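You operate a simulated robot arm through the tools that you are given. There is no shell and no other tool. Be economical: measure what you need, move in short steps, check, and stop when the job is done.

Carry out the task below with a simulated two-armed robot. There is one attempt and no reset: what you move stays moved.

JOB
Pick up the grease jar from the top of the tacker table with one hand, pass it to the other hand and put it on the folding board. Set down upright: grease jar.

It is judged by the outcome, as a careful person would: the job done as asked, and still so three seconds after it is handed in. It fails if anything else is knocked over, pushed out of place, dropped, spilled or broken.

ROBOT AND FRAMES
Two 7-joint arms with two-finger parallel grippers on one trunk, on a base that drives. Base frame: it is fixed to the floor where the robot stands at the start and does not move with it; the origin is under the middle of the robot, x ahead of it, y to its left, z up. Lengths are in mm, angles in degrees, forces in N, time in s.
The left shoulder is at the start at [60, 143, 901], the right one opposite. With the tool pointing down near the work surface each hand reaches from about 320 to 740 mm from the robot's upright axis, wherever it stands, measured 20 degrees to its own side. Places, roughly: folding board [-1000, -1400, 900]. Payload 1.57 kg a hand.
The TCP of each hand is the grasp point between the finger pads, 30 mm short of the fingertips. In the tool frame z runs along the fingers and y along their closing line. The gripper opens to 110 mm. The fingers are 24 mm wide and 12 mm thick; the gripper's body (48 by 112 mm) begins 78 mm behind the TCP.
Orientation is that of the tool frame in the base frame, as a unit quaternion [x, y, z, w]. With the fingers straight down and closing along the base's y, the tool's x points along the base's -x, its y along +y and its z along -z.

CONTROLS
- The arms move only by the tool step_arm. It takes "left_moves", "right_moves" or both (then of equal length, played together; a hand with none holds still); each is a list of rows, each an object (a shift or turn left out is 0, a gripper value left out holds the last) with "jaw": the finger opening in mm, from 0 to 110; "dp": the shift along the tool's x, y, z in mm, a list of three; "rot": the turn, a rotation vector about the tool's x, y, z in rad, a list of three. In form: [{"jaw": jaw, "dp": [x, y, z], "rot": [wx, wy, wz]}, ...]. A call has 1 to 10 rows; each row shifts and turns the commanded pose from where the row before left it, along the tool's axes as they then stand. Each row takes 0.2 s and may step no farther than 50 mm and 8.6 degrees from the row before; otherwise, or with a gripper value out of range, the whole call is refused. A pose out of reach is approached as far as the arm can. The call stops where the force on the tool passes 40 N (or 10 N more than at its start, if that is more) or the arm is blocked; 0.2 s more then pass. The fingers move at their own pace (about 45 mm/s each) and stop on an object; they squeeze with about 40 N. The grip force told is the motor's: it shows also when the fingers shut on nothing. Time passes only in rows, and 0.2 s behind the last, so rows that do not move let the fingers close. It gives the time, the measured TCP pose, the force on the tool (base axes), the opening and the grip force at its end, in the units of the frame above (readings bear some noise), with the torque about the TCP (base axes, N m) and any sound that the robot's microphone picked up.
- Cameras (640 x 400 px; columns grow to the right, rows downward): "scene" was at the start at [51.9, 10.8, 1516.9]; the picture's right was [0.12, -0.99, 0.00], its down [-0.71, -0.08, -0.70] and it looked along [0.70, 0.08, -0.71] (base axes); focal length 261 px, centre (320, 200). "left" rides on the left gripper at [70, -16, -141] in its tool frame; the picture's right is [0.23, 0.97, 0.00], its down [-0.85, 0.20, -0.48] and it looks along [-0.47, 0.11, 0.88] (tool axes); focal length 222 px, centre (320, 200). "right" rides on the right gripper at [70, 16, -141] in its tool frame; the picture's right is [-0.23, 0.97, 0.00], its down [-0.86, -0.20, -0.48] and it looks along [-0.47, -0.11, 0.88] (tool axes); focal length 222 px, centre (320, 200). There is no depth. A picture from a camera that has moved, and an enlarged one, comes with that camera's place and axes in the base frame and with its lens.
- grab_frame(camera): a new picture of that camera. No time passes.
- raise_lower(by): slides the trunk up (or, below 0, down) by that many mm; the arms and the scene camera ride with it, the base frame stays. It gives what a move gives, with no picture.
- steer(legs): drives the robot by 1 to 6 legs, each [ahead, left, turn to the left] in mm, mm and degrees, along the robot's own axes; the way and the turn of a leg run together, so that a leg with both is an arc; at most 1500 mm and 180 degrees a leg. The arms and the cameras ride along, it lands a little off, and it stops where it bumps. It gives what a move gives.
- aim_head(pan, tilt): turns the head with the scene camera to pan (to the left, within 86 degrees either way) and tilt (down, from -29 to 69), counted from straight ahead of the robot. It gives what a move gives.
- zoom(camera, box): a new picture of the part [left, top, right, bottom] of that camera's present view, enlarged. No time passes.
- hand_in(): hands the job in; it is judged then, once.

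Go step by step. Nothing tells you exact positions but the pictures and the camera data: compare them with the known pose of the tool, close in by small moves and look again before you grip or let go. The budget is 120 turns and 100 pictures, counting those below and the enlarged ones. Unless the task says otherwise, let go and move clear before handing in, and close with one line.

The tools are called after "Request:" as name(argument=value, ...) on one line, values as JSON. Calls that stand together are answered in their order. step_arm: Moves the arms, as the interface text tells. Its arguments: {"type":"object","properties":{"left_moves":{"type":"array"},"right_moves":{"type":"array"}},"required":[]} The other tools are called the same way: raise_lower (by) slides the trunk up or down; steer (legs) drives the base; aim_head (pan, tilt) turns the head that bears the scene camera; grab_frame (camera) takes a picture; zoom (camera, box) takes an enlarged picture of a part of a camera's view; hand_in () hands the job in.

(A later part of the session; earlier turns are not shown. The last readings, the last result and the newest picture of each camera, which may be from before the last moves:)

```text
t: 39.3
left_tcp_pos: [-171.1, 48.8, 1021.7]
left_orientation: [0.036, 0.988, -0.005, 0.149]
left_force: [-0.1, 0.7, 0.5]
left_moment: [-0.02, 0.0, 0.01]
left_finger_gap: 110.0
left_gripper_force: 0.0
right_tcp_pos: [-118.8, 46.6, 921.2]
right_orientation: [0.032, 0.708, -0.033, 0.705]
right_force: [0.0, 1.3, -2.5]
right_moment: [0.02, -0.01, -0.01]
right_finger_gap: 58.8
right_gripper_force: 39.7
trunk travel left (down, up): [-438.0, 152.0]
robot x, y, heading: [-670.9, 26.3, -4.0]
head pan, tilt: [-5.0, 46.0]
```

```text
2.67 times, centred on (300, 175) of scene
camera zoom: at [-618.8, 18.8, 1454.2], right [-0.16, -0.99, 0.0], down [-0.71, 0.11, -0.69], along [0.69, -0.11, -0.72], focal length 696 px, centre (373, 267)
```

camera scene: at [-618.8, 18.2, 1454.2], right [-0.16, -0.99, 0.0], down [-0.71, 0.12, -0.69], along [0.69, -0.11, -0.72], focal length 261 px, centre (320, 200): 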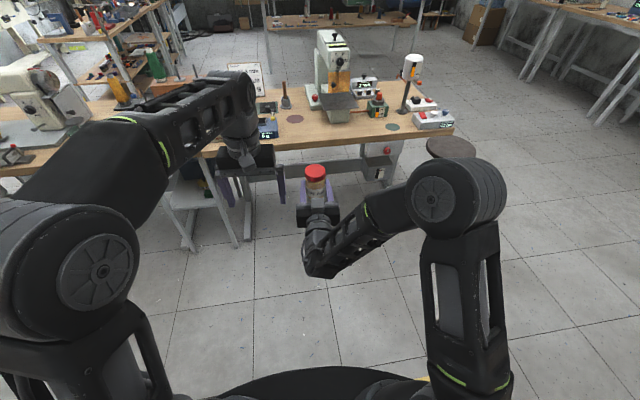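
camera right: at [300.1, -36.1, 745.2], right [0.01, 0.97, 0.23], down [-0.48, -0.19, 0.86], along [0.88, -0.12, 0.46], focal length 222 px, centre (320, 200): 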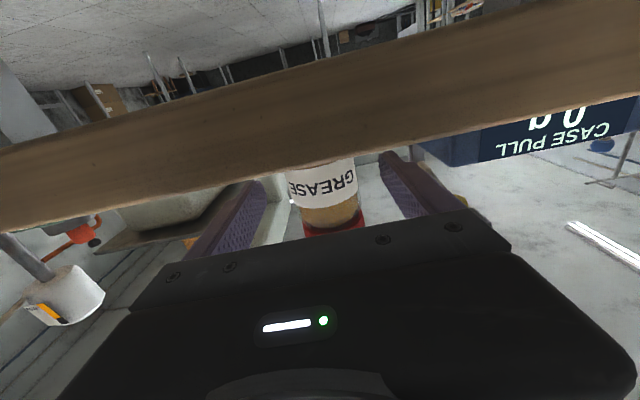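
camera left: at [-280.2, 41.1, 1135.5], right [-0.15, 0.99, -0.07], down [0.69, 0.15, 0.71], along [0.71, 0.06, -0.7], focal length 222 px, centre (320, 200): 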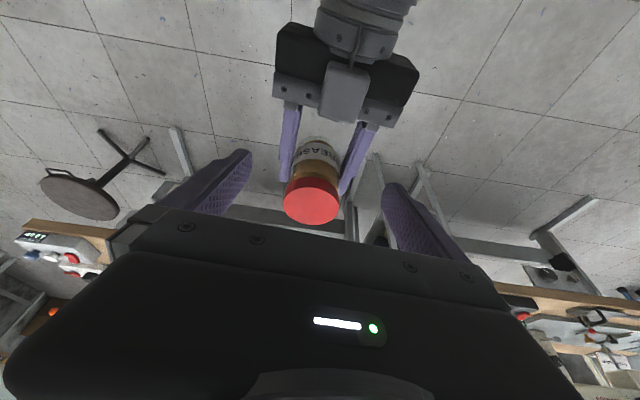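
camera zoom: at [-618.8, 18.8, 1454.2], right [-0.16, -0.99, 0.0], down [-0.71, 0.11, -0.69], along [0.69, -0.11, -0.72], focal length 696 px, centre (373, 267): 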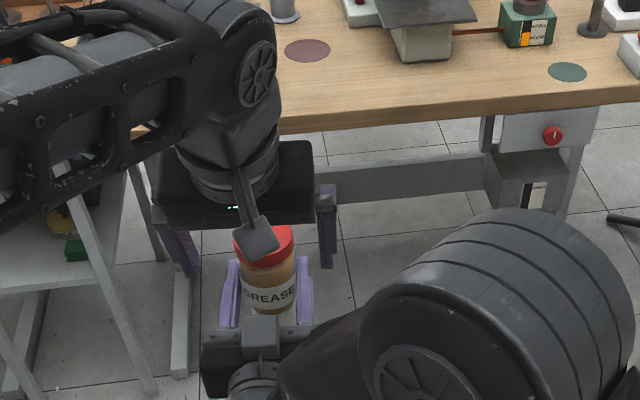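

The left camera puts the lid centre at [-121, 47], centred between the open left fingers. I'll move forward over it, then come down around the lid.

Request:
step_arm(left_moves=[{"dp": [-25, 1, 8]}, {"dp": [-25, 0.5, 7]}, {"dp": [5, 0, 16]}, {"dp": [5, 0, 16]}, {"dp": [4, 0, 14]}])

Request:
grab_frame(camera="left")

Request:
zoom(camera="scene", box=[180, 100, 420, 250])

Request:
grab_frame(camera="right")

```text
t: 40.5
left_tcp_pos: [-121.0, 46.4, 971.7]
left_orientation: [0.035, 0.988, -0.005, 0.15]
left_force: [-0.1, -0.3, 0.8]
left_moment: [0.02, -0.01, 0.01]
left_finger_gap: 110.1
left_gripper_force: 0.1
right_tcp_pos: [-118.4, 46.6, 920.5]
right_orientation: [0.032, 0.708, -0.033, 0.705]
right_force: [-0.4, 0.5, -1.8]
right_moment: [-0.04, 0.01, -0.02]
right_finger_gap: 59.0
right_gripper_force: 40.2
trunk travel left (down, up): [-438.0, 152.0]
robot x, y, heading: [-670.5, 27.6, -4.2]
head pan, tilt: [-5.0, 46.0]
```

```text
70 pictures are left
camera left: at [-229.1, 37.9, 1087.1], right [-0.14, 0.99, -0.07], down [0.69, 0.15, 0.71], along [0.71, 0.06, -0.7], focal length 222 px, centre (320, 200)
```

left: 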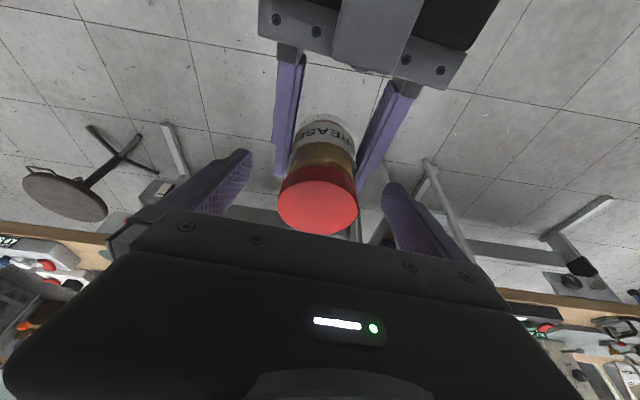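

```text
2.67 times, centred on (300, 175) of scene
camera zoom: at [-618.7, 19.1, 1454.2], right [-0.16, -0.99, 0.0], down [-0.71, 0.11, -0.69], along [0.69, -0.11, -0.72], focal length 696 px, centre (373, 267)
```

zoom: 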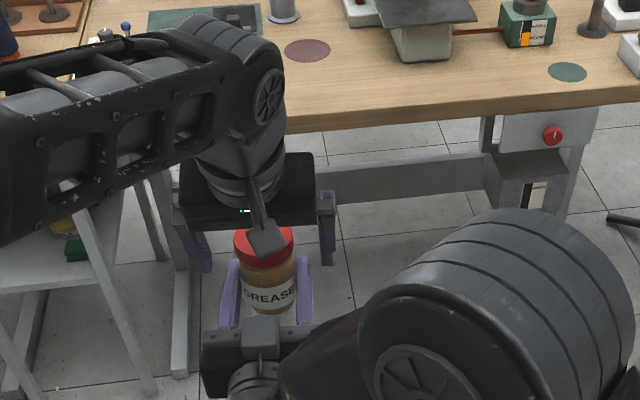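

```text
68 pictures are left
camera right: at [-259.0, 74.7, 850.8], right [0.09, 0.97, 0.23], down [-0.49, -0.15, 0.86], along [0.87, -0.19, 0.46], focal length 222 px, centre (320, 200)
```

right: 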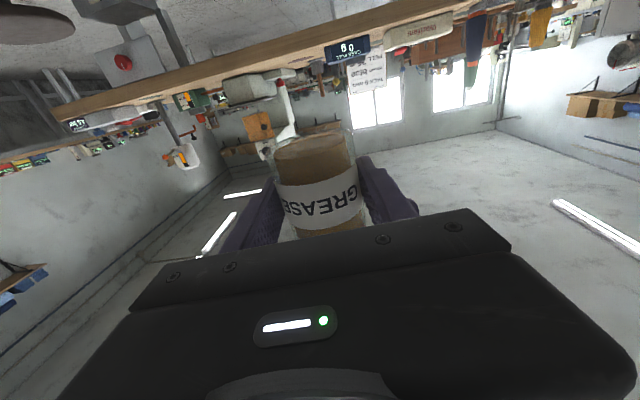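

Lid is between the left fingers at the right height. I'll close the left hand.

Request:
step_arm(left_moves=[{"jaw": 80}, {"jaw": 65}, {"jaw": 50}, {"jaw": 40}, {}, {}, {}])

Request:
grab_frame(camera="left")

```text
t: 42.1
left_tcp_pos: [-121.1, 46.7, 973.0]
left_orientation: [0.036, 0.988, -0.005, 0.15]
left_force: [1.0, 3.3, 0.4]
left_moment: [-0.14, -0.05, 0.05]
left_finger_gap: 59.0
left_gripper_force: 39.6
right_tcp_pos: [-118.8, 46.3, 920.8]
right_orientation: [0.032, 0.707, -0.033, 0.705]
right_force: [-1.3, -4.1, -1.9]
right_moment: [0.34, -0.03, -0.03]
right_finger_gap: 58.8
right_gripper_force: 40.0
trunk travel left (down, up): [-438.0, 152.0]
robot x, y, heading: [-671.4, 29.4, -4.1]
head pan, tilt: [-5.0, 46.0]
```

```text
67 pictures are left
camera left: at [-229.1, 38.1, 1087.3], right [-0.15, 0.99, -0.07], down [0.69, 0.15, 0.71], along [0.71, 0.06, -0.7], focal length 222 px, centre (320, 200)
```

left: 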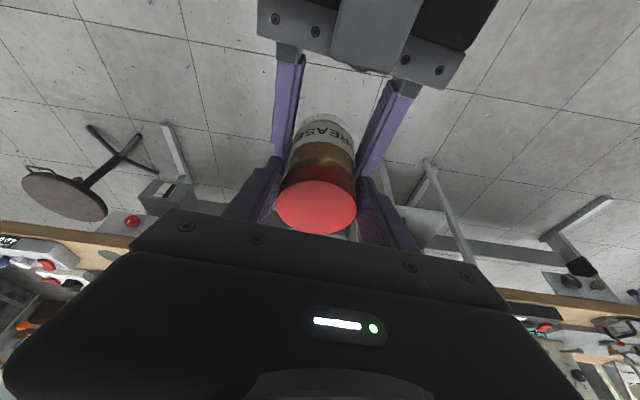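

Both hands hold the jar. I'll open the right hand and draw it back in small steps.

Request:
step_arm(right_moves=[{"jaw": 75}, {"jaw": 100}, {}, {}, {}])

Request:
step_arm(right_moves=[{"dp": [0, 0, -20]}, {"dp": [0, 0, -20]}, {"dp": [0, 0, -20]}, {"dp": [0, 0, -20]}])

Request:
grab_frame(camera="left")

Request:
grab_frame(camera="scene")

```text
t: 43.3
left_tcp_pos: [-121.3, 45.2, 972.2]
left_orientation: [0.037, 0.988, -0.005, 0.149]
left_force: [0.0, 0.3, 0.4]
left_moment: [0.0, 0.01, -0.01]
left_finger_gap: 58.8
left_gripper_force: 39.8
right_tcp_pos: [-119.3, 46.9, 922.5]
right_orientation: [0.033, 0.707, -0.034, 0.705]
right_force: [0.1, 0.5, 0.8]
right_moment: [0.01, -0.01, -0.03]
right_finger_gap: 100.0
right_gripper_force: 0.1
trunk travel left (down, up): [-438.0, 152.0]
robot x, y, heading: [-666.6, 29.5, -4.3]
head pan, tilt: [-5.0, 46.0]
```

```text
t: 44.3
left_tcp_pos: [-122.0, 45.0, 972.5]
left_orientation: [0.036, 0.988, -0.005, 0.149]
left_force: [0.9, 0.1, 0.0]
left_moment: [-0.02, 0.01, -0.01]
left_finger_gap: 58.8
left_gripper_force: 39.8
right_tcp_pos: [-195.7, 52.5, 920.2]
right_orientation: [0.031, 0.707, -0.032, 0.706]
right_force: [-0.5, 0.0, -0.2]
right_moment: [-0.03, 0.01, 0.0]
right_finger_gap: 100.2
right_gripper_force: 0.0
trunk travel left (down, up): [-438.0, 152.0]
robot x, y, heading: [-671.3, 31.1, -4.5]
head pan, tilt: [-5.0, 46.0]
```

```text
66 pictures are left
camera left: at [-229.5, 37.9, 1087.5], right [-0.14, 0.99, -0.07], down [0.69, 0.15, 0.71], along [0.71, 0.06, -0.7], focal length 222 px, centre (320, 200)
```

left: 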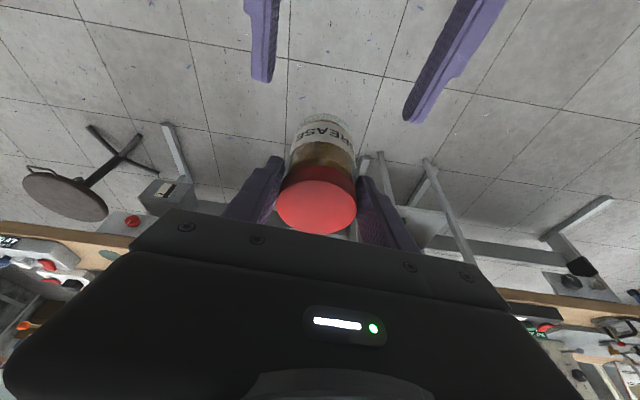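

```text
65 pictures are left
camera scene: at [-619.2, 19.2, 1454.2], right [-0.16, -0.99, 0.0], down [-0.71, 0.11, -0.69], along [0.69, -0.11, -0.72], focal length 261 px, centre (320, 200)
```

scene: 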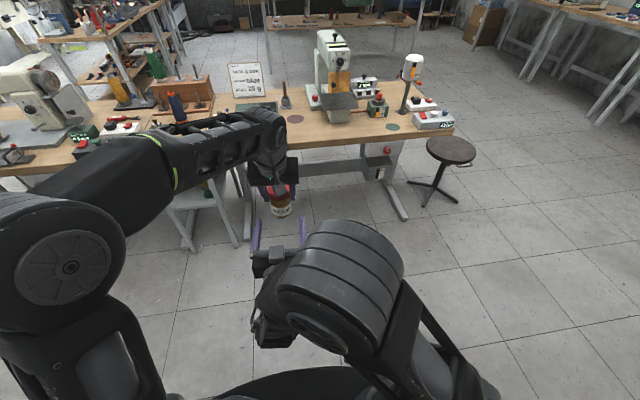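

Handover done; the left hand holds the jar alone. I'll move the right hand off to the right and point it down again.

Request:
step_arm(right_moves=[{"dp": [0, -30, 0]}, {"dp": [0, -30, 0]}, {"dp": [0, -30, 0]}, {"dp": [0, -30, 0]}, {"dp": [0, -30, 0]}])

```text
t: 45.5
left_tcp_pos: [-121.6, 45.4, 972.7]
left_orientation: [0.036, 0.988, -0.006, 0.149]
left_force: [0.6, 0.8, -0.2]
left_moment: [0.04, 0.01, 0.01]
left_finger_gap: 59.1
left_gripper_force: 40.6
right_tcp_pos: [-168.8, -66.4, 939.0]
right_orientation: [0.031, 0.709, -0.033, 0.704]
right_force: [0.2, -0.3, 0.8]
right_moment: [0.0, 0.0, 0.03]
right_finger_gap: 100.3
right_gripper_force: 0.1
right hand out of reach, approached as far as the arm can: row 2, 3, 4, 5
trunk travel left (down, up): [-438.0, 152.0]
robot x, y, heading: [-672.0, 29.5, -4.1]
head pan, tilt: [-5.0, 46.0]
```

Request:
step_arm(right_moves=[{"rot": [0, 0.14, 0]}, {"rot": [0, 0.14, 0]}, {"dp": [0, -30, 0]}, {"dp": [0, -30, 0]}, {"dp": [0, -30, 0]}])

Request:
step_arm(right_moves=[{"rot": [0, 0.143, 0]}, {"rot": [0, 0.143, 0]}, {"rot": [0, 0.143, 0]}, {"rot": [0, 0.143, 0]}, {"rot": [0, 0.143, 0]}, {"rot": [0, 0.143, 0]}, {"rot": [0, 0.143, 0]}, {"rot": [0, 0.143, 0]}, {"rot": [0, 0.143, 0]}])

Request:
grab_frame(camera="scene")

```text
t: 46.7
left_tcp_pos: [-121.9, 46.3, 972.2]
left_orientation: [0.036, 0.988, -0.006, 0.149]
left_force: [0.5, -1.6, 0.8]
left_moment: [-0.01, -0.01, -0.01]
left_finger_gap: 59.0
left_gripper_force: 40.2
right_tcp_pos: [-144.2, -143.1, 946.3]
right_orientation: [0.036, 0.799, -0.028, 0.599]
right_force: [-0.2, -0.4, -0.7]
right_moment: [0.05, -0.02, -0.01]
right_finger_gap: 100.0
right_gripper_force: 0.0
right hand out of reach, approached as far as the arm can: row 1, 3, 4, 5
trunk travel left (down, up): [-438.0, 152.0]
robot x, y, heading: [-670.0, 29.0, -4.3]
head pan, tilt: [-5.0, 46.0]
```

```text
t: 48.7
left_tcp_pos: [-119.8, 45.6, 972.0]
left_orientation: [0.037, 0.988, -0.006, 0.149]
left_force: [0.1, 0.1, -0.5]
left_moment: [0.0, 0.04, -0.01]
left_finger_gap: 58.9
left_gripper_force: 40.2
right_tcp_pos: [-144.3, -142.3, 944.9]
right_orientation: [0.045, 0.999, 0.0, -0.001]
right_force: [-0.4, -0.3, 1.1]
right_moment: [0.02, 0.01, -0.03]
right_finger_gap: 99.8
right_gripper_force: 0.0
trunk travel left (down, up): [-438.0, 152.0]
robot x, y, heading: [-673.3, 31.2, -4.1]
head pan, tilt: [-5.0, 46.0]
```

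```text
64 pictures are left
camera scene: at [-618.3, 19.0, 1454.2], right [-0.16, -0.99, 0.0], down [-0.71, 0.11, -0.69], along [0.69, -0.11, -0.72], focal length 261 px, centre (320, 200)
```

scene: 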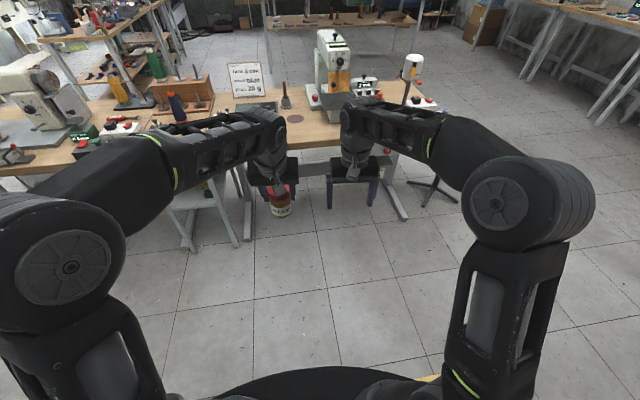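

Next come the travel steps. The board spans roughly x -1150..-888 and y -1530..-1214. I'll tuck in the right hand, raise the trunk, and drive to about (-50, -1316), clear of both tables.

Request:
step_arm(right_moves=[{"dp": [30, -10, 0]}, {"dp": [30, -10, 0]}, {"dp": [30, -10, 0]}, {"dp": [30, -10, 0]}])

Request:
raise_lower(by=140)

Request:
steer(legs=[[350, -640, 0], [350, -640, 0]])

Request:
aim_head(pan=-80, tilt=30)

Request:
grab_frame(camera="scene")

```text
t: 49.7
left_tcp_pos: [-122.0, 46.1, 972.2]
left_orientation: [0.036, 0.988, -0.005, 0.149]
left_force: [0.7, 0.2, -0.2]
left_moment: [-0.01, 0.05, -0.02]
left_finger_gap: 58.9
left_gripper_force: 39.7
right_tcp_pos: [-267.0, -170.7, 944.8]
right_orientation: [0.045, 0.999, -0.001, 0.001]
right_force: [-0.2, 0.5, -0.8]
right_moment: [-0.03, 0.0, -0.02]
right_finger_gap: 100.0
right_gripper_force: 0.1
trunk travel left (down, up): [-438.0, 152.0]
robot x, y, heading: [-666.6, 33.0, -4.1]
head pan, tilt: [-5.0, 46.0]
```

```text
t: 51.4
left_tcp_pos: [-120.3, 46.2, 1112.7]
left_orientation: [0.037, 0.988, -0.005, 0.149]
left_force: [-0.3, 0.1, -2.2]
left_moment: [0.01, 0.07, -0.02]
left_finger_gap: 58.9
left_gripper_force: 39.7
right_tcp_pos: [-266.6, -170.6, 1085.9]
right_orientation: [0.046, 0.999, 0.0, -0.001]
right_force: [0.5, -0.6, -0.1]
right_moment: [0.01, 0.01, 0.01]
right_finger_gap: 99.8
right_gripper_force: 0.0
trunk travel left (down, up): [-578.0, 12.0]
robot x, y, heading: [-670.8, 30.6, -4.1]
head pan, tilt: [-5.0, 46.0]
```

```text
t: 52.1
left_tcp_pos: [-120.2, 43.1, 1111.5]
left_orientation: [0.038, 0.988, -0.005, 0.148]
left_force: [-0.6, 0.4, -2.6]
left_moment: [0.03, 0.03, -0.01]
left_finger_gap: 58.8
left_gripper_force: 40.2
right_tcp_pos: [-265.3, -173.3, 1085.8]
right_orientation: [0.047, 0.999, 0.001, 0.001]
right_force: [0.4, -0.2, -0.3]
right_moment: [0.02, 0.0, 0.02]
right_finger_gap: 100.0
right_gripper_force: 0.1
trunk travel left (down, up): [-578.0, 12.0]
robot x, y, heading: [-667.7, 26.0, -4.3]
head pan, tilt: [-5.0, 46.0]
stopped in leg 1: the robot was blocked; the commanded pose is now the measured one
```

```text
t: 53.6
left_tcp_pos: [-121.2, 43.3, 1110.8]
left_orientation: [0.038, 0.988, -0.005, 0.148]
left_force: [-0.3, 0.5, -2.4]
left_moment: [-0.05, 0.0, 0.01]
left_finger_gap: 59.1
left_gripper_force: 40.1
right_tcp_pos: [-266.0, -173.5, 1085.5]
right_orientation: [0.047, 0.999, -0.001, 0.001]
right_force: [-0.1, -0.1, 0.8]
right_moment: [0.03, 0.01, 0.0]
right_finger_gap: 99.8
right_gripper_force: 0.0
trunk travel left (down, up): [-578.0, 12.0]
robot x, y, heading: [-668.8, 20.5, -4.5]
head pan, tilt: [-80.0, 30.0]
```

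```text
63 pictures are left
camera scene: at [-688.4, -59.5, 1618.2], right [-1.0, -0.1, 0.0], down [-0.05, 0.5, -0.87], along [0.09, -0.86, -0.5], focal length 261 px, centre (320, 200)
```

scene: 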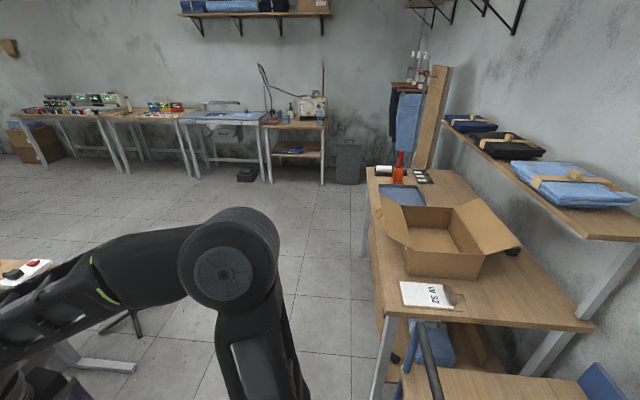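

The drive was blocked straight away, so something must be near the base. I'll look around it.

Request:
aim_head(pan=-86, tilt=65)

Request:
grab_frame(camera="scene")

Request:
aim_head(pan=86, tilt=55)

Request:
grab_frame(camera="scene")

```text
t: 54.6
left_tcp_pos: [-120.3, 43.7, 1112.0]
left_orientation: [0.037, 0.988, -0.006, 0.149]
left_force: [-0.2, -0.2, -3.1]
left_moment: [0.03, 0.03, 0.03]
left_finger_gap: 58.8
left_gripper_force: 39.7
right_tcp_pos: [-265.0, -174.5, 1085.4]
right_orientation: [0.046, 0.999, 0.0, 0.001]
right_force: [-2.2, -0.8, -0.3]
right_moment: [-0.01, 0.01, 0.01]
right_finger_gap: 100.1
right_gripper_force: 0.1
trunk travel left (down, up): [-578.0, 12.0]
robot x, y, heading: [-670.2, 28.6, -4.6]
head pan, tilt: [-85.9, 65.0]
```

```text
62 pictures are left
camera scene: at [-697.7, -30.3, 1570.7], right [-1.0, 0.01, 0.0], down [0.0, 0.91, -0.42], along [0.0, -0.42, -0.91], focal length 261 px, centre (320, 200)
```

scene: 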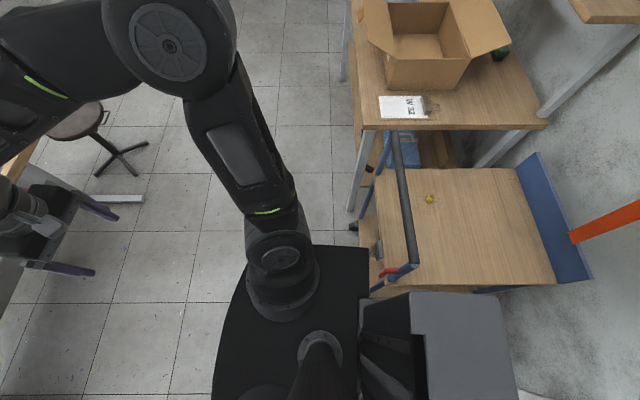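

```text
t: 57.2
left_tcp_pos: [-120.7, 41.8, 1111.2]
left_orientation: [0.038, 0.988, -0.005, 0.149]
left_force: [-0.2, -0.3, -3.2]
left_moment: [0.02, 0.0, -0.01]
left_finger_gap: 58.6
left_gripper_force: 39.8
right_tcp_pos: [-266.0, -173.5, 1085.3]
right_orientation: [0.046, 0.999, -0.001, 0.001]
right_force: [0.6, 0.2, -0.3]
right_moment: [-0.02, 0.0, 0.0]
right_finger_gap: 99.8
right_gripper_force: 0.0
trunk travel left (down, up): [-578.0, 12.0]
robot x, y, heading: [-670.5, 27.6, -4.3]
head pan, tilt: [85.9, 55.0]
```

```text
61 pictures are left
camera scene: at [-686.7, 101.8, 1582.2], right [0.99, -0.15, 0.0], down [-0.12, -0.81, -0.57], along [0.08, 0.57, -0.82], focal length 261 px, centre (320, 200)
```

scene: 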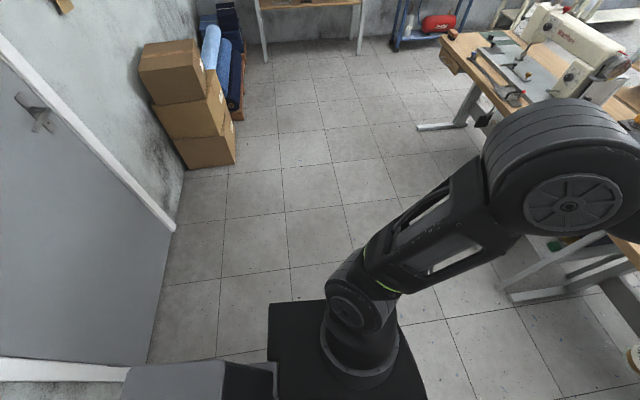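

A cart on the right rear touches the base's side. I'll drive straight forward first, then go sideways.

Request:
steer(legs=[[380, 0, 0]])

Request:
steer(legs=[[160, -640, 0], [160, -660, 0]])

Request:
aim_head(pan=-86, tilt=35)

Request:
grab_frame(camera="scene")

```text
t: 59.6
left_tcp_pos: [265.1, 5.5, 1111.8]
left_orientation: [0.043, 0.988, -0.007, 0.149]
left_force: [0.1, -0.1, -2.0]
left_moment: [0.0, 0.04, 0.02]
left_finger_gap: 59.0
left_gripper_force: 39.8
right_tcp_pos: [116.6, -209.4, 1084.5]
right_orientation: [0.052, 0.999, -0.001, 0.0]
right_force: [-0.2, 0.6, 0.2]
right_moment: [-0.01, 0.05, 0.0]
right_finger_gap: 100.0
right_gripper_force: 0.1
trunk travel left (down, up): [-578.0, 12.0]
robot x, y, heading: [-284.8, -3.3, -5.0]
head pan, tilt: [85.9, 55.0]
```

```text
t: 66.5
left_tcp_pos: [455.7, -1315.7, 1113.0]
left_orientation: [0.056, 0.987, -0.007, 0.149]
left_force: [-0.4, -0.5, -2.8]
left_moment: [0.0, 0.0, -0.01]
left_finger_gap: 58.9
left_gripper_force: 40.0
right_tcp_pos: [301.9, -1527.6, 1085.4]
right_orientation: [0.065, 0.998, -0.001, 0.001]
right_force: [-0.1, 0.3, 0.8]
right_moment: [-0.01, 0.0, 0.01]
right_finger_gap: 99.8
right_gripper_force: 0.0
trunk travel left (down, up): [-578.0, 12.0]
robot x, y, heading: [-96.2, -1309.7, -6.4]
head pan, tilt: [85.9, 55.0]
```

```text
t: 69.2
left_tcp_pos: [455.8, -1316.0, 1112.8]
left_orientation: [0.056, 0.987, -0.008, 0.149]
left_force: [0.2, -0.3, -2.8]
left_moment: [-0.06, 0.01, 0.02]
left_finger_gap: 58.8
left_gripper_force: 40.1
right_tcp_pos: [302.3, -1526.8, 1084.8]
right_orientation: [0.065, 0.998, -0.002, 0.001]
right_force: [-0.8, 0.3, 0.1]
right_moment: [-0.01, 0.01, 0.01]
right_finger_gap: 100.2
right_gripper_force: 0.2
trunk travel left (down, up): [-578.0, 12.0]
robot x, y, heading: [-93.1, -1312.6, -6.6]
head pan, tilt: [-85.9, 35.0]
```

```text
60 pictures are left
camera scene: at [-125.4, -1395.3, 1610.5], right [-1.0, 0.04, 0.0], down [0.02, 0.57, -0.82], along [-0.03, -0.82, -0.57], focal length 261 px, centre (320, 200)
```

scene: 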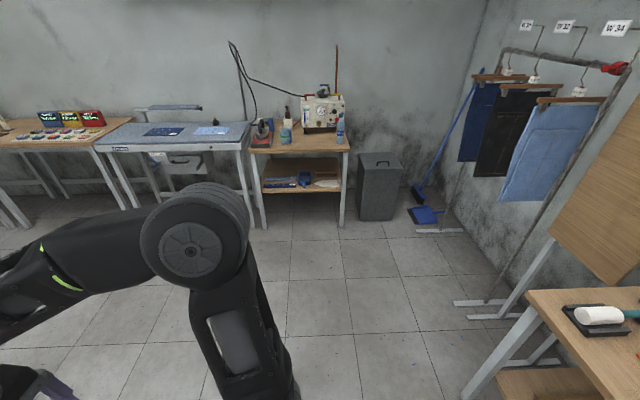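

The floor is clear. I'll turn right in place to face the folding board's table.

Request:
steer(legs=[[0, 0, -173.5]])

Request:
aim_head(pan=0, tilt=40)

Request:
grab_frame(camera="scene")

```text
t: 76.9
left_tcp_pos: [-643.0, -1311.8, 1113.0]
left_orientation: [0.988, -0.052, -0.148, -0.008]
left_force: [0.4, 0.3, -1.5]
left_moment: [0.01, -0.03, -0.01]
left_finger_gap: 58.7
left_gripper_force: 40.2
right_tcp_pos: [-490.2, -1099.7, 1085.3]
right_orientation: [0.998, -0.061, 0.0, -0.001]
right_force: [0.2, 0.5, -0.6]
right_moment: [-0.03, 0.01, 0.02]
right_finger_gap: 100.0
right_gripper_force: 0.1
trunk travel left (down, up): [-578.0, 12.0]
robot x, y, heading: [-92.6, -1310.0, 173.9]
head pan, tilt: [-85.9, 35.0]
```

```text
t: 78.5
left_tcp_pos: [-644.0, -1311.0, 1112.1]
left_orientation: [0.987, -0.053, -0.148, -0.009]
left_force: [0.1, -0.3, -2.0]
left_moment: [-0.03, -0.04, -0.01]
left_finger_gap: 58.8
left_gripper_force: 39.8
right_tcp_pos: [-491.9, -1099.6, 1086.1]
right_orientation: [0.998, -0.061, -0.001, -0.001]
right_force: [0.7, 0.7, 0.2]
right_moment: [-0.01, -0.02, -0.01]
right_finger_gap: 100.0
right_gripper_force: 0.2
trunk travel left (down, up): [-578.0, 12.0]
robot x, y, heading: [-89.8, -1310.0, 174.0]
head pan, tilt: [0.0, 40.0]
```

```text
59 pictures are left
camera scene: at [-147.4, -1304.7, 1602.9], right [0.11, 0.99, 0.0], down [0.64, -0.07, -0.77], along [-0.76, 0.08, -0.64], focal length 261 px, centre (320, 200)
```

scene: 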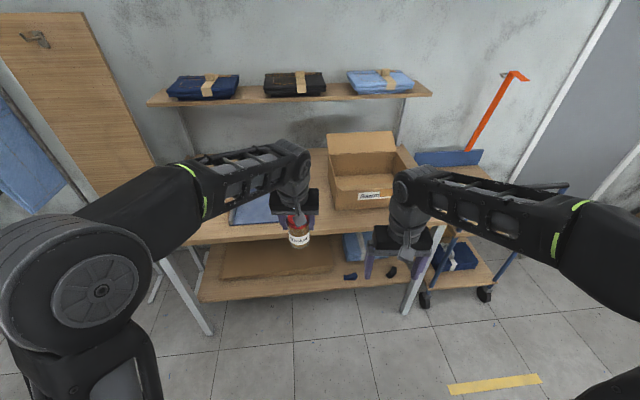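

I'm facing the board's table. I'll square up to heading 180 and zoom in on the board.

Request:
steer(legs=[[0, 0, 6]])

Request:
aim_head(pan=0, tilt=35)

Request:
grab_frame(camera="scene")

Request:
zoom(camera="scene", box=[190, 130, 430, 280])

Request:
grab_frame(camera="left")

```text
t: 79.4
left_tcp_pos: [-639.8, -1369.8, 1111.4]
left_orientation: [0.989, -0.001, -0.149, 0.0]
left_force: [-0.2, -0.3, -2.3]
left_moment: [0.04, -0.03, -0.01]
left_finger_gap: 59.0
left_gripper_force: 39.9
right_tcp_pos: [-511.7, -1143.5, 1084.0]
right_orientation: [1.0, -0.009, -0.001, -0.001]
right_force: [0.3, -0.3, -0.2]
right_moment: [0.0, -0.03, 0.0]
right_finger_gap: 100.0
right_gripper_force: 0.0
trunk travel left (down, up): [-578.0, 12.0]
robot x, y, heading: [-89.6, -1313.0, -180.1]
head pan, tilt: [0.0, 40.0]
```

```text
t: 80.1
left_tcp_pos: [-640.1, -1370.6, 1112.2]
left_orientation: [0.989, 0.0, -0.149, 0.001]
left_force: [1.1, -0.1, -2.7]
left_moment: [-0.02, -0.04, -0.02]
left_finger_gap: 59.0
left_gripper_force: 39.9
right_tcp_pos: [-511.6, -1141.9, 1085.3]
right_orientation: [1.0, -0.008, -0.001, -0.001]
right_force: [0.4, -0.6, -0.7]
right_moment: [-0.01, -0.01, 0.06]
right_finger_gap: 99.9
right_gripper_force: 0.1
trunk travel left (down, up): [-578.0, 12.0]
robot x, y, heading: [-92.3, -1310.2, -180.1]
head pan, tilt: [0.0, 35.0]
```

```text
58 pictures are left
camera scene: at [-150.7, -1310.5, 1610.4], right [0.0, 1.0, 0.0], down [0.57, 0.0, -0.82], along [-0.82, 0.0, -0.57], focal length 261 px, centre (320, 200)
```

scene: 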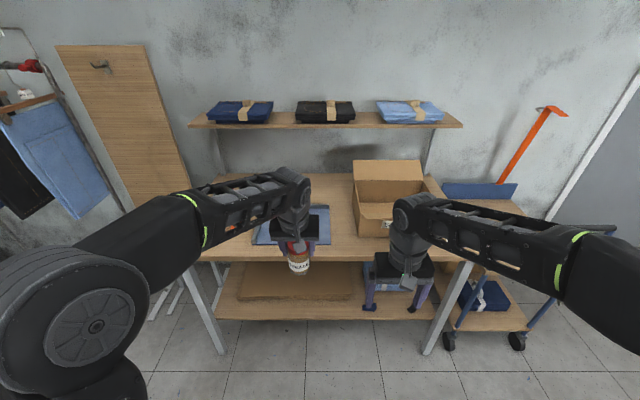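

```text
2.67 times, centred on (310, 205) of scene
camera zoom: at [-150.7, -1310.5, 1610.4], right [0.0, 1.0, 0.0], down [0.57, 0.0, -0.82], along [-0.82, 0.0, -0.57], focal length 696 px, centre (347, 187)
```

zoom: 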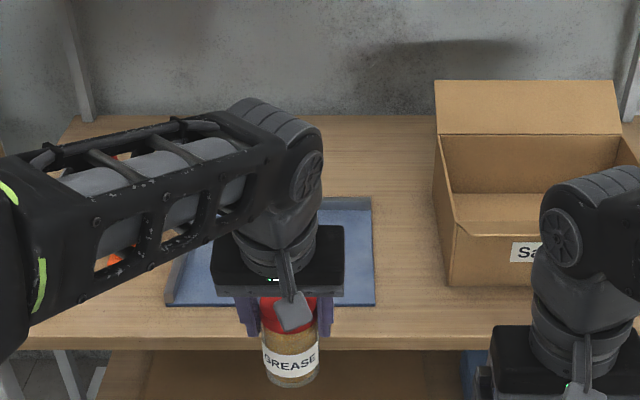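

```text
56 pictures are left
camera left: at [-530.5, -1353.2, 1227.0], right [0.22, -0.97, -0.07], down [-0.68, -0.2, 0.71], along [-0.7, -0.11, -0.7], focal length 222 px, centre (320, 200)
```

left: 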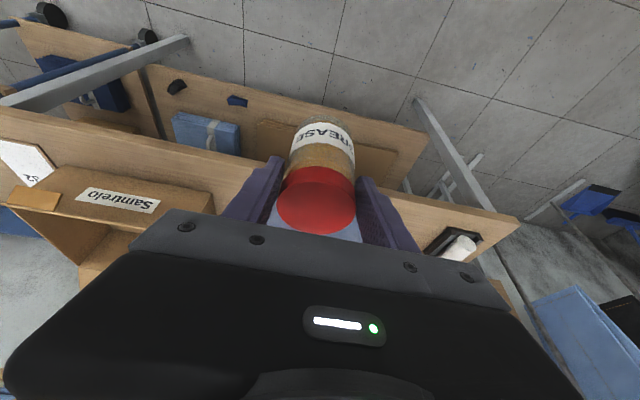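

The board spans about x -1140..-876 and y -1570..-1270, so I'll aim for about (-985, -1410). I'll tuck the right hand back and drive closer.

Request:
step_arm(right_moves=[{"dp": [40, 0, 0]}, {"dp": [40, 0, 0]}])

Request:
steer(legs=[[270, 40, 0]])

Request:
grab_frame(camera="scene")

Request:
grab_frame(camera="left")

```text
t: 80.7
left_tcp_pos: [-639.9, -1370.5, 1113.0]
left_orientation: [0.989, -0.001, -0.15, -0.001]
left_force: [-0.2, 0.0, -1.7]
left_moment: [-0.01, -0.04, -0.02]
left_finger_gap: 58.9
left_gripper_force: 39.9
right_tcp_pos: [-428.8, -1141.1, 1084.6]
right_orientation: [1.0, -0.008, -0.002, -0.001]
right_force: [-0.1, 0.4, 0.0]
right_moment: [0.01, -0.02, 0.05]
right_finger_gap: 100.0
right_gripper_force: 0.1
trunk travel left (down, up): [-578.0, 12.0]
robot x, y, heading: [-91.5, -1309.6, -179.9]
head pan, tilt: [0.0, 35.0]
```

```text
t: 82.6
left_tcp_pos: [-905.6, -1407.6, 1112.1]
left_orientation: [0.989, -0.003, -0.149, 0.0]
left_force: [-1.1, 0.5, -2.8]
left_moment: [0.0, -0.05, 0.01]
left_finger_gap: 59.0
left_gripper_force: 39.7
right_tcp_pos: [-693.7, -1181.4, 1084.4]
right_orientation: [1.0, -0.011, 0.0, -0.001]
right_force: [-0.4, -0.2, -0.7]
right_moment: [0.02, -0.07, 0.02]
right_finger_gap: 99.9
right_gripper_force: 0.0
trunk travel left (down, up): [-578.0, 12.0]
robot x, y, heading: [-356.4, -1351.6, 179.3]
head pan, tilt: [0.0, 35.0]
```

```text
55 pictures are left
camera scene: at [-416.4, -1350.4, 1610.4], right [0.01, 1.0, 0.0], down [0.57, 0.0, -0.82], along [-0.82, 0.0, -0.57], focal length 261 px, centre (320, 200)
```

scene: 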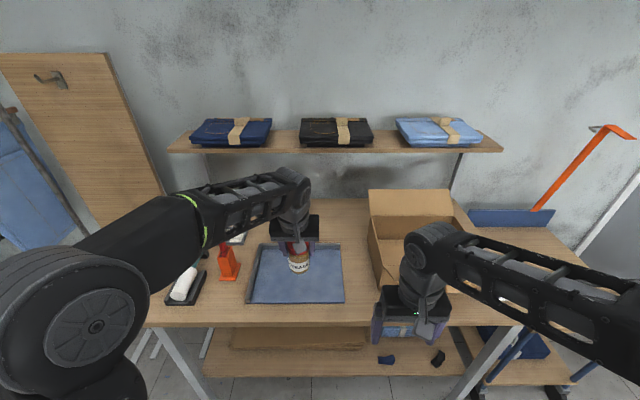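

```text
54 pictures are left
camera left: at [-796.0, -1390.9, 1226.7], right [0.21, -0.98, -0.07], down [-0.68, -0.2, 0.71], along [-0.7, -0.1, -0.7], focal length 222 px, centre (320, 200)
```

left: 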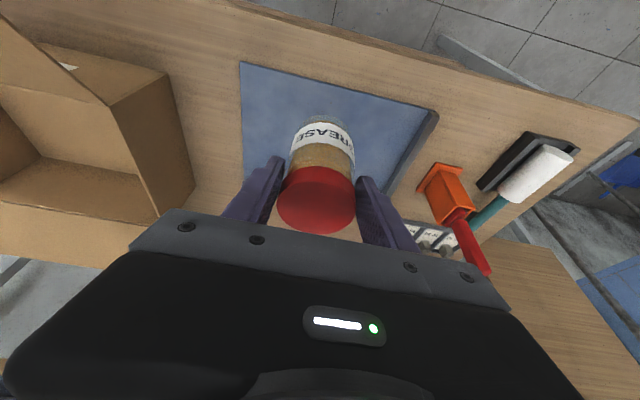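

The board is in clear view. I'll move forward over it and lower partway with the trunk.

Request:
step_arm(left_moves=[{"dp": [-39, 3.5, 12]}, {"dp": [-39, 3.5, 12]}])

Request:
raise_lower(by=-95)

Request:
zoom(camera="scene", box=[200, 180, 440, 330])

Request:
grab_frame(camera="left")

```text
t: 83.2
left_tcp_pos: [-987.0, -1413.6, 1112.4]
left_orientation: [0.989, -0.004, -0.148, -0.001]
left_force: [-0.1, -0.2, -2.2]
left_moment: [0.04, -0.05, -0.01]
left_finger_gap: 58.9
left_gripper_force: 40.0
right_tcp_pos: [-695.6, -1180.8, 1085.6]
right_orientation: [1.0, -0.012, 0.0, -0.001]
right_force: [-0.2, -0.1, 0.5]
right_moment: [-0.01, 0.0, 0.01]
right_finger_gap: 100.1
right_gripper_force: 0.0
trunk travel left (down, up): [-578.0, 12.0]
robot x, y, heading: [-357.4, -1348.4, 179.5]
head pan, tilt: [0.0, 35.0]
```

```text
t: 84.5
left_tcp_pos: [-984.8, -1414.5, 1019.1]
left_orientation: [0.989, -0.004, -0.149, -0.001]
left_force: [-0.4, 0.3, -2.1]
left_moment: [0.0, 0.0, -0.01]
left_finger_gap: 58.9
left_gripper_force: 40.3
right_tcp_pos: [-693.8, -1181.3, 990.1]
right_orientation: [1.0, -0.011, -0.002, -0.001]
right_force: [-0.1, -1.0, -0.1]
right_moment: [0.0, 0.01, -0.02]
right_finger_gap: 99.8
right_gripper_force: 0.1
trunk travel left (down, up): [-483.0, 107.0]
robot x, y, heading: [-357.4, -1352.2, 179.7]
head pan, tilt: [0.0, 35.0]
```

```text
2.67 times, centred on (320, 255) of scene
camera zoom: at [-414.9, -1350.3, 1515.5], right [0.01, 1.0, 0.0], down [0.57, 0.0, -0.82], along [-0.82, 0.0, -0.57], focal length 696 px, centre (320, 53)
```

zoom: 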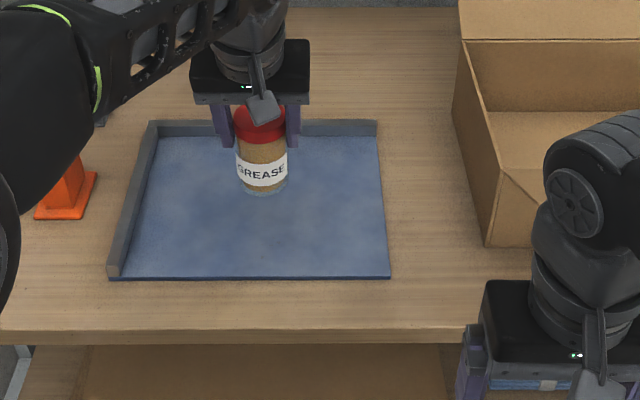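

```text
52 pictures are left
camera left: at [-875.8, -1398.0, 1132.9], right [0.21, -0.98, -0.07], down [-0.68, -0.19, 0.71], along [-0.7, -0.1, -0.7], focal length 222 px, centre (320, 200)
```

left: 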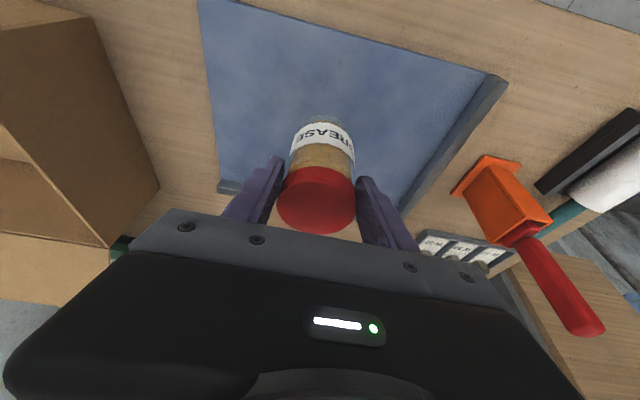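

The jar hangs upright over the board with its bottom at about z≈933. I'll go down gently with the arm and watch the force.

Request:
step_arm(left_moves=[{"dp": [1.5, 0, 4.8]}, {"dp": [1.5, 0, 4.8]}, {"dp": [1.5, 0, 4.8]}, {"dp": [1.5, 0, 4.8]}])

Request:
zoom(camera="scene", box=[240, 200, 360, 275])

```text
t: 85.5
left_tcp_pos: [-985.2, -1413.5, 996.5]
left_orientation: [0.989, -0.004, -0.149, -0.001]
left_force: [-0.2, -0.3, -2.3]
left_moment: [0.0, -0.03, 0.01]
left_finger_gap: 58.7
left_gripper_force: 39.8
right_tcp_pos: [-693.3, -1180.7, 989.7]
right_orientation: [1.0, -0.011, -0.001, -0.001]
right_force: [0.6, -0.2, 0.6]
right_moment: [0.01, 0.02, 0.03]
right_finger_gap: 100.1
right_gripper_force: 0.0
trunk travel left (down, up): [-483.0, 107.0]
robot x, y, heading: [-359.0, -1353.9, 179.6]
head pan, tilt: [0.0, 35.0]
```

```text
5.33 times, centred on (300, 238) of scene
camera zoom: at [-415.1, -1350.3, 1515.5], right [0.01, 1.0, 0.0], down [0.57, 0.0, -0.82], along [-0.82, 0.0, -0.57], focal length 1391 px, centre (427, 0)
```

zoom: 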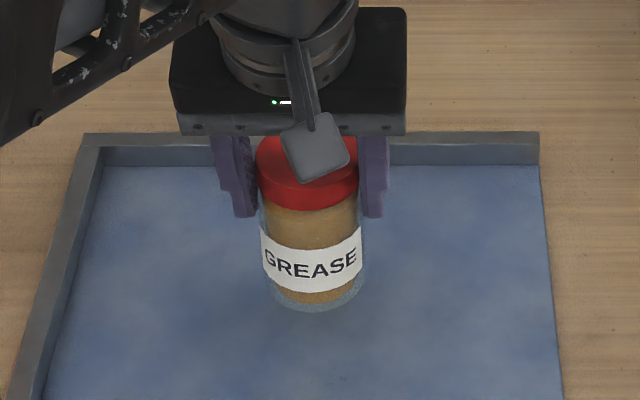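

Still clear of the board. I'll continue down in 2 mm steps.

Request:
step_arm(left_moves=[{"dp": [0.6, 0, 1.9]}, {"dp": [0.6, 0, 1.9]}, {"dp": [0.6, 0, 1.9]}, {"dp": [0.6, 0, 1.9]}, {"dp": [0.6, 0, 1.9]}])

```text
t: 86.7
left_tcp_pos: [-984.5, -1413.2, 987.7]
left_orientation: [0.989, -0.003, -0.148, -0.001]
left_force: [-0.2, 0.8, -2.6]
left_moment: [-0.01, -0.03, 0.0]
left_finger_gap: 58.7
left_gripper_force: 39.8
right_tcp_pos: [-694.2, -1180.6, 989.3]
right_orientation: [1.0, -0.011, 0.0, -0.001]
right_force: [0.0, -0.3, -0.6]
right_moment: [-0.01, -0.03, -0.02]
right_finger_gap: 99.9
right_gripper_force: 0.0
trunk travel left (down, up): [-483.0, 107.0]
robot x, y, heading: [-356.5, -1354.7, 179.8]
head pan, tilt: [0.0, 35.0]
```

Request:
step_arm(left_moves=[{"dp": [0.6, 0, 1.9]}, {"dp": [0.6, 0, 1.9]}, {"dp": [0.6, 0, 1.9]}, {"dp": [0.6, 0, 1.9]}])

Request:
zoom(camera="scene", box=[240, 200, 360, 275])

```text
t: 87.7
left_tcp_pos: [-985.9, -1412.8, 979.7]
left_orientation: [0.989, -0.003, -0.149, 0.0]
left_force: [0.2, 0.2, -1.8]
left_moment: [-0.01, -0.02, 0.0]
left_finger_gap: 59.0
left_gripper_force: 40.0
right_tcp_pos: [-693.0, -1181.5, 989.5]
right_orientation: [1.0, -0.012, -0.002, -0.001]
right_force: [-0.2, 0.4, -0.3]
right_moment: [-0.03, -0.03, 0.0]
right_finger_gap: 99.9
right_gripper_force: 0.0
trunk travel left (down, up): [-483.0, 107.0]
robot x, y, heading: [-359.3, -1350.8, 179.7]
head pan, tilt: [0.0, 35.0]
```

```text
5.33 times, centred on (300, 238) of scene
camera zoom: at [-415.1, -1350.3, 1515.4], right [0.01, 1.0, 0.0], down [0.57, 0.0, -0.82], along [-0.82, 0.0, -0.57], focal length 1391 px, centre (427, 0)
```

zoom: 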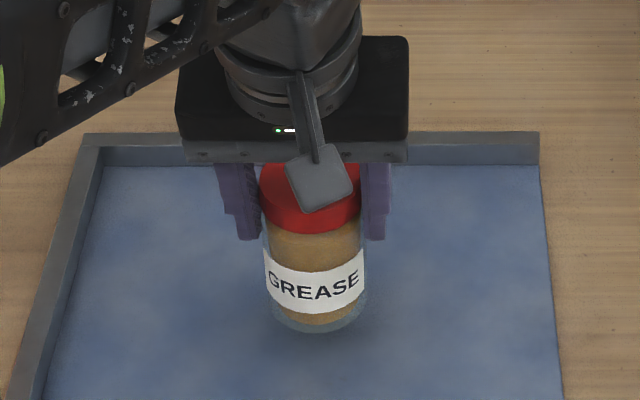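

Request:
step_arm(left_moves=[{"dp": [0.6, 0, 1.9]}, {"dp": [0.6, 0, 1.9]}, {"dp": [0.6, 0, 1.9]}])

```text
t: 88.5
left_tcp_pos: [-986.0, -1414.7, 972.3]
left_orientation: [0.989, -0.003, -0.149, 0.0]
left_force: [-0.7, -0.4, -2.0]
left_moment: [-0.02, -0.07, 0.02]
left_finger_gap: 58.9
left_gripper_force: 39.7
right_tcp_pos: [-692.4, -1181.0, 988.9]
right_orientation: [1.0, -0.011, -0.001, -0.001]
right_force: [1.2, 0.0, -0.1]
right_moment: [0.0, 0.01, 0.01]
right_finger_gap: 100.2
right_gripper_force: 0.2
trunk travel left (down, up): [-483.0, 107.0]
robot x, y, heading: [-353.8, -1351.6, 179.8]
head pan, tilt: [0.0, 35.0]
```

Request:
step_arm(left_moves=[{"dp": [0.6, 0, 1.9]}, {"dp": [0.6, 0, 1.9]}, {"dp": [0.6, 0, 1.9]}])

Request:
zoom(camera="scene", box=[240, 200, 360, 275])

```text
t: 89.3
left_tcp_pos: [-984.8, -1414.2, 968.4]
left_orientation: [0.989, -0.003, -0.149, 0.0]
left_force: [0.2, 0.0, -2.9]
left_moment: [0.01, -0.04, 0.0]
left_finger_gap: 59.2
left_gripper_force: 40.0
right_tcp_pos: [-694.7, -1181.1, 990.5]
right_orientation: [1.0, -0.012, -0.001, -0.001]
right_force: [0.8, 0.0, 0.2]
right_moment: [0.0, 0.0, 0.01]
right_finger_gap: 100.1
right_gripper_force: 0.1
trunk travel left (down, up): [-483.0, 107.0]
robot x, y, heading: [-359.0, -1352.6, 179.8]
head pan, tilt: [0.0, 35.0]
```

```text
5.33 times, centred on (300, 238) of scene
camera zoom: at [-415.1, -1350.3, 1515.4], right [0.01, 1.0, 0.0], down [0.57, 0.0, -0.82], along [-0.82, 0.0, -0.57], focal length 1391 px, centre (427, 0)
```

zoom: 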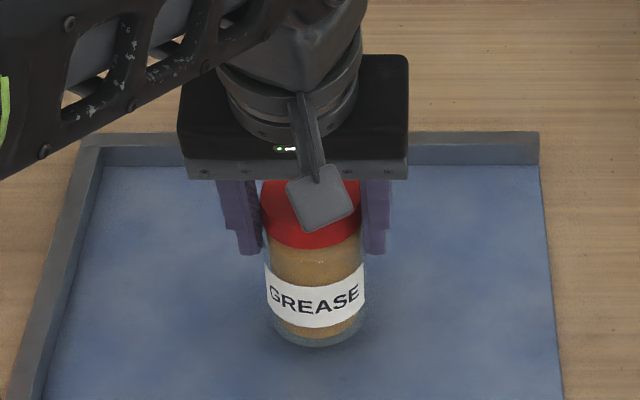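

Request:
step_arm(left_moves=[{"dp": [0.6, 0, 1.9]}, {"dp": [0.6, 0, 1.9]}, {"dp": [0.6, 0, 1.9]}])

Request:
step_arm(left_moves=[{"dp": [0.3, 0, 0.95]}, {"dp": [0.3, 0, 0.95]}, {"dp": [0.3, 0, 0.95]}])

```text
t: 90.1
left_tcp_pos: [-986.5, -1415.3, 962.8]
left_orientation: [0.989, -0.004, -0.149, -0.001]
left_force: [0.1, 0.5, -2.5]
left_moment: [0.01, -0.02, -0.03]
left_finger_gap: 59.1
left_gripper_force: 39.6
right_tcp_pos: [-693.6, -1181.3, 990.3]
right_orientation: [1.0, -0.011, -0.001, -0.001]
right_force: [-0.5, -0.2, 0.5]
right_moment: [-0.02, 0.01, 0.01]
right_finger_gap: 99.9
right_gripper_force: 0.0
trunk travel left (down, up): [-483.0, 107.0]
robot x, y, heading: [-357.2, -1352.4, 179.7]
head pan, tilt: [0.0, 35.0]
```

```text
t: 90.9
left_tcp_pos: [-985.3, -1413.5, 960.0]
left_orientation: [0.989, -0.003, -0.149, -0.001]
left_force: [0.3, -0.6, -2.4]
left_moment: [0.01, -0.02, 0.0]
left_finger_gap: 58.7
left_gripper_force: 39.9
right_tcp_pos: [-693.4, -1181.4, 989.7]
right_orientation: [1.0, -0.011, -0.001, -0.001]
right_force: [-0.7, 0.6, 0.5]
right_moment: [0.0, -0.03, -0.01]
right_finger_gap: 100.0
right_gripper_force: 0.0
trunk travel left (down, up): [-483.0, 107.0]
robot x, y, heading: [-357.4, -1353.1, 179.9]
head pan, tilt: [0.0, 35.0]
```

Request:
step_arm(left_moves=[{"dp": [0.3, 0, 0.95]}, {"dp": [0.3, 0, 0.95]}, {"dp": [0.3, 0, 0.95]}, {"dp": [0.3, 0, 0.95]}])

Request:
zoom(camera="scene", box=[240, 200, 360, 275])

```text
t: 91.9
left_tcp_pos: [-984.3, -1413.0, 954.9]
left_orientation: [0.989, -0.003, -0.148, -0.001]
left_force: [-0.4, 1.2, -3.1]
left_moment: [-0.01, -0.04, -0.02]
left_finger_gap: 58.8
left_gripper_force: 40.2
right_tcp_pos: [-693.2, -1182.4, 989.6]
right_orientation: [1.0, -0.011, -0.001, -0.001]
right_force: [0.8, 0.2, -0.4]
right_moment: [0.01, -0.02, -0.01]
right_finger_gap: 99.8
right_gripper_force: 0.2
trunk travel left (down, up): [-483.0, 107.0]
robot x, y, heading: [-361.1, -1353.2, 179.7]
head pan, tilt: [0.0, 35.0]
```

```text
5.33 times, centred on (300, 238) of scene
camera zoom: at [-415.1, -1350.3, 1515.4], right [0.01, 1.0, 0.0], down [0.57, 0.0, -0.82], along [-0.82, 0.0, -0.57], focal length 1391 px, centre (427, 0)
```

zoom: 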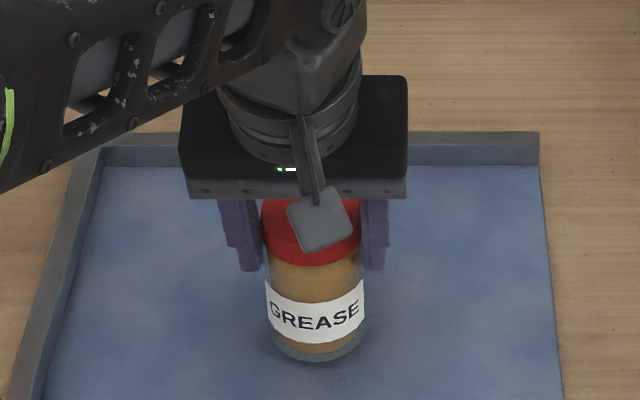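

Shadow is tightening under the jar. I'll continue in 1 mm steps.

Request:
step_arm(left_moves=[{"dp": [0.3, 0, 0.95]}, {"dp": [0.3, 0, 0.95]}, {"dp": [0.3, 0, 0.95]}, {"dp": [0.3, 0, 0.95]}])

Request:
step_arm(left_moves=[{"dp": [0.3, 0, 0.95]}, {"dp": [0.3, 0, 0.95]}, {"dp": [0.3, 0, 0.95]}])

Request:
zoom(camera="scene", box=[240, 200, 360, 275])

```text
t: 92.9
left_tcp_pos: [-984.4, -1414.4, 951.7]
left_orientation: [0.989, -0.002, -0.149, 0.0]
left_force: [-0.6, 0.2, -1.7]
left_moment: [-0.01, -0.05, 0.02]
left_finger_gap: 59.0
left_gripper_force: 40.3
right_tcp_pos: [-693.8, -1180.7, 989.9]
right_orientation: [1.0, -0.011, -0.001, 0.0]
right_force: [0.2, 0.3, -0.3]
right_moment: [-0.01, 0.0, 0.02]
right_finger_gap: 100.0
right_gripper_force: 0.0
trunk travel left (down, up): [-483.0, 107.0]
robot x, y, heading: [-358.9, -1351.7, 179.8]
head pan, tilt: [0.0, 35.0]
```

```text
t: 93.7
left_tcp_pos: [-985.7, -1414.9, 949.7]
left_orientation: [0.989, -0.003, -0.149, 0.0]
left_force: [0.0, 0.8, -2.5]
left_moment: [-0.04, -0.06, -0.01]
left_finger_gap: 59.0
left_gripper_force: 40.1
right_tcp_pos: [-694.1, -1182.2, 989.8]
right_orientation: [1.0, -0.012, -0.001, -0.002]
right_force: [-0.7, -0.5, -1.2]
right_moment: [0.01, 0.0, 0.02]
right_finger_gap: 100.0
right_gripper_force: 0.1
trunk travel left (down, up): [-483.0, 107.0]
robot x, y, heading: [-356.5, -1348.5, 179.5]
head pan, tilt: [0.0, 35.0]
```

```text
5.33 times, centred on (300, 238) of scene
camera zoom: at [-415.1, -1350.3, 1515.4], right [0.01, 1.0, 0.0], down [0.57, 0.0, -0.82], along [-0.82, 0.0, -0.57], focal length 1391 px, centre (427, 0)
```

zoom: 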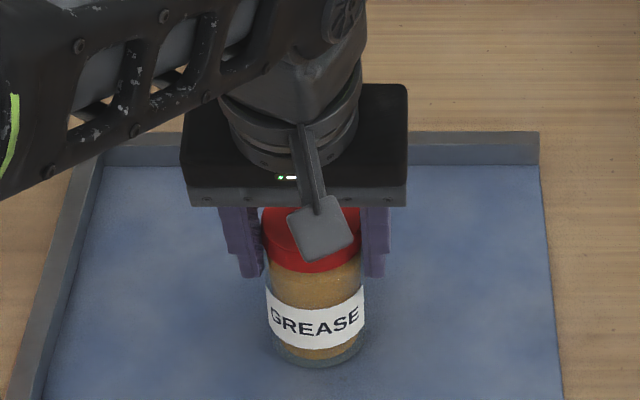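

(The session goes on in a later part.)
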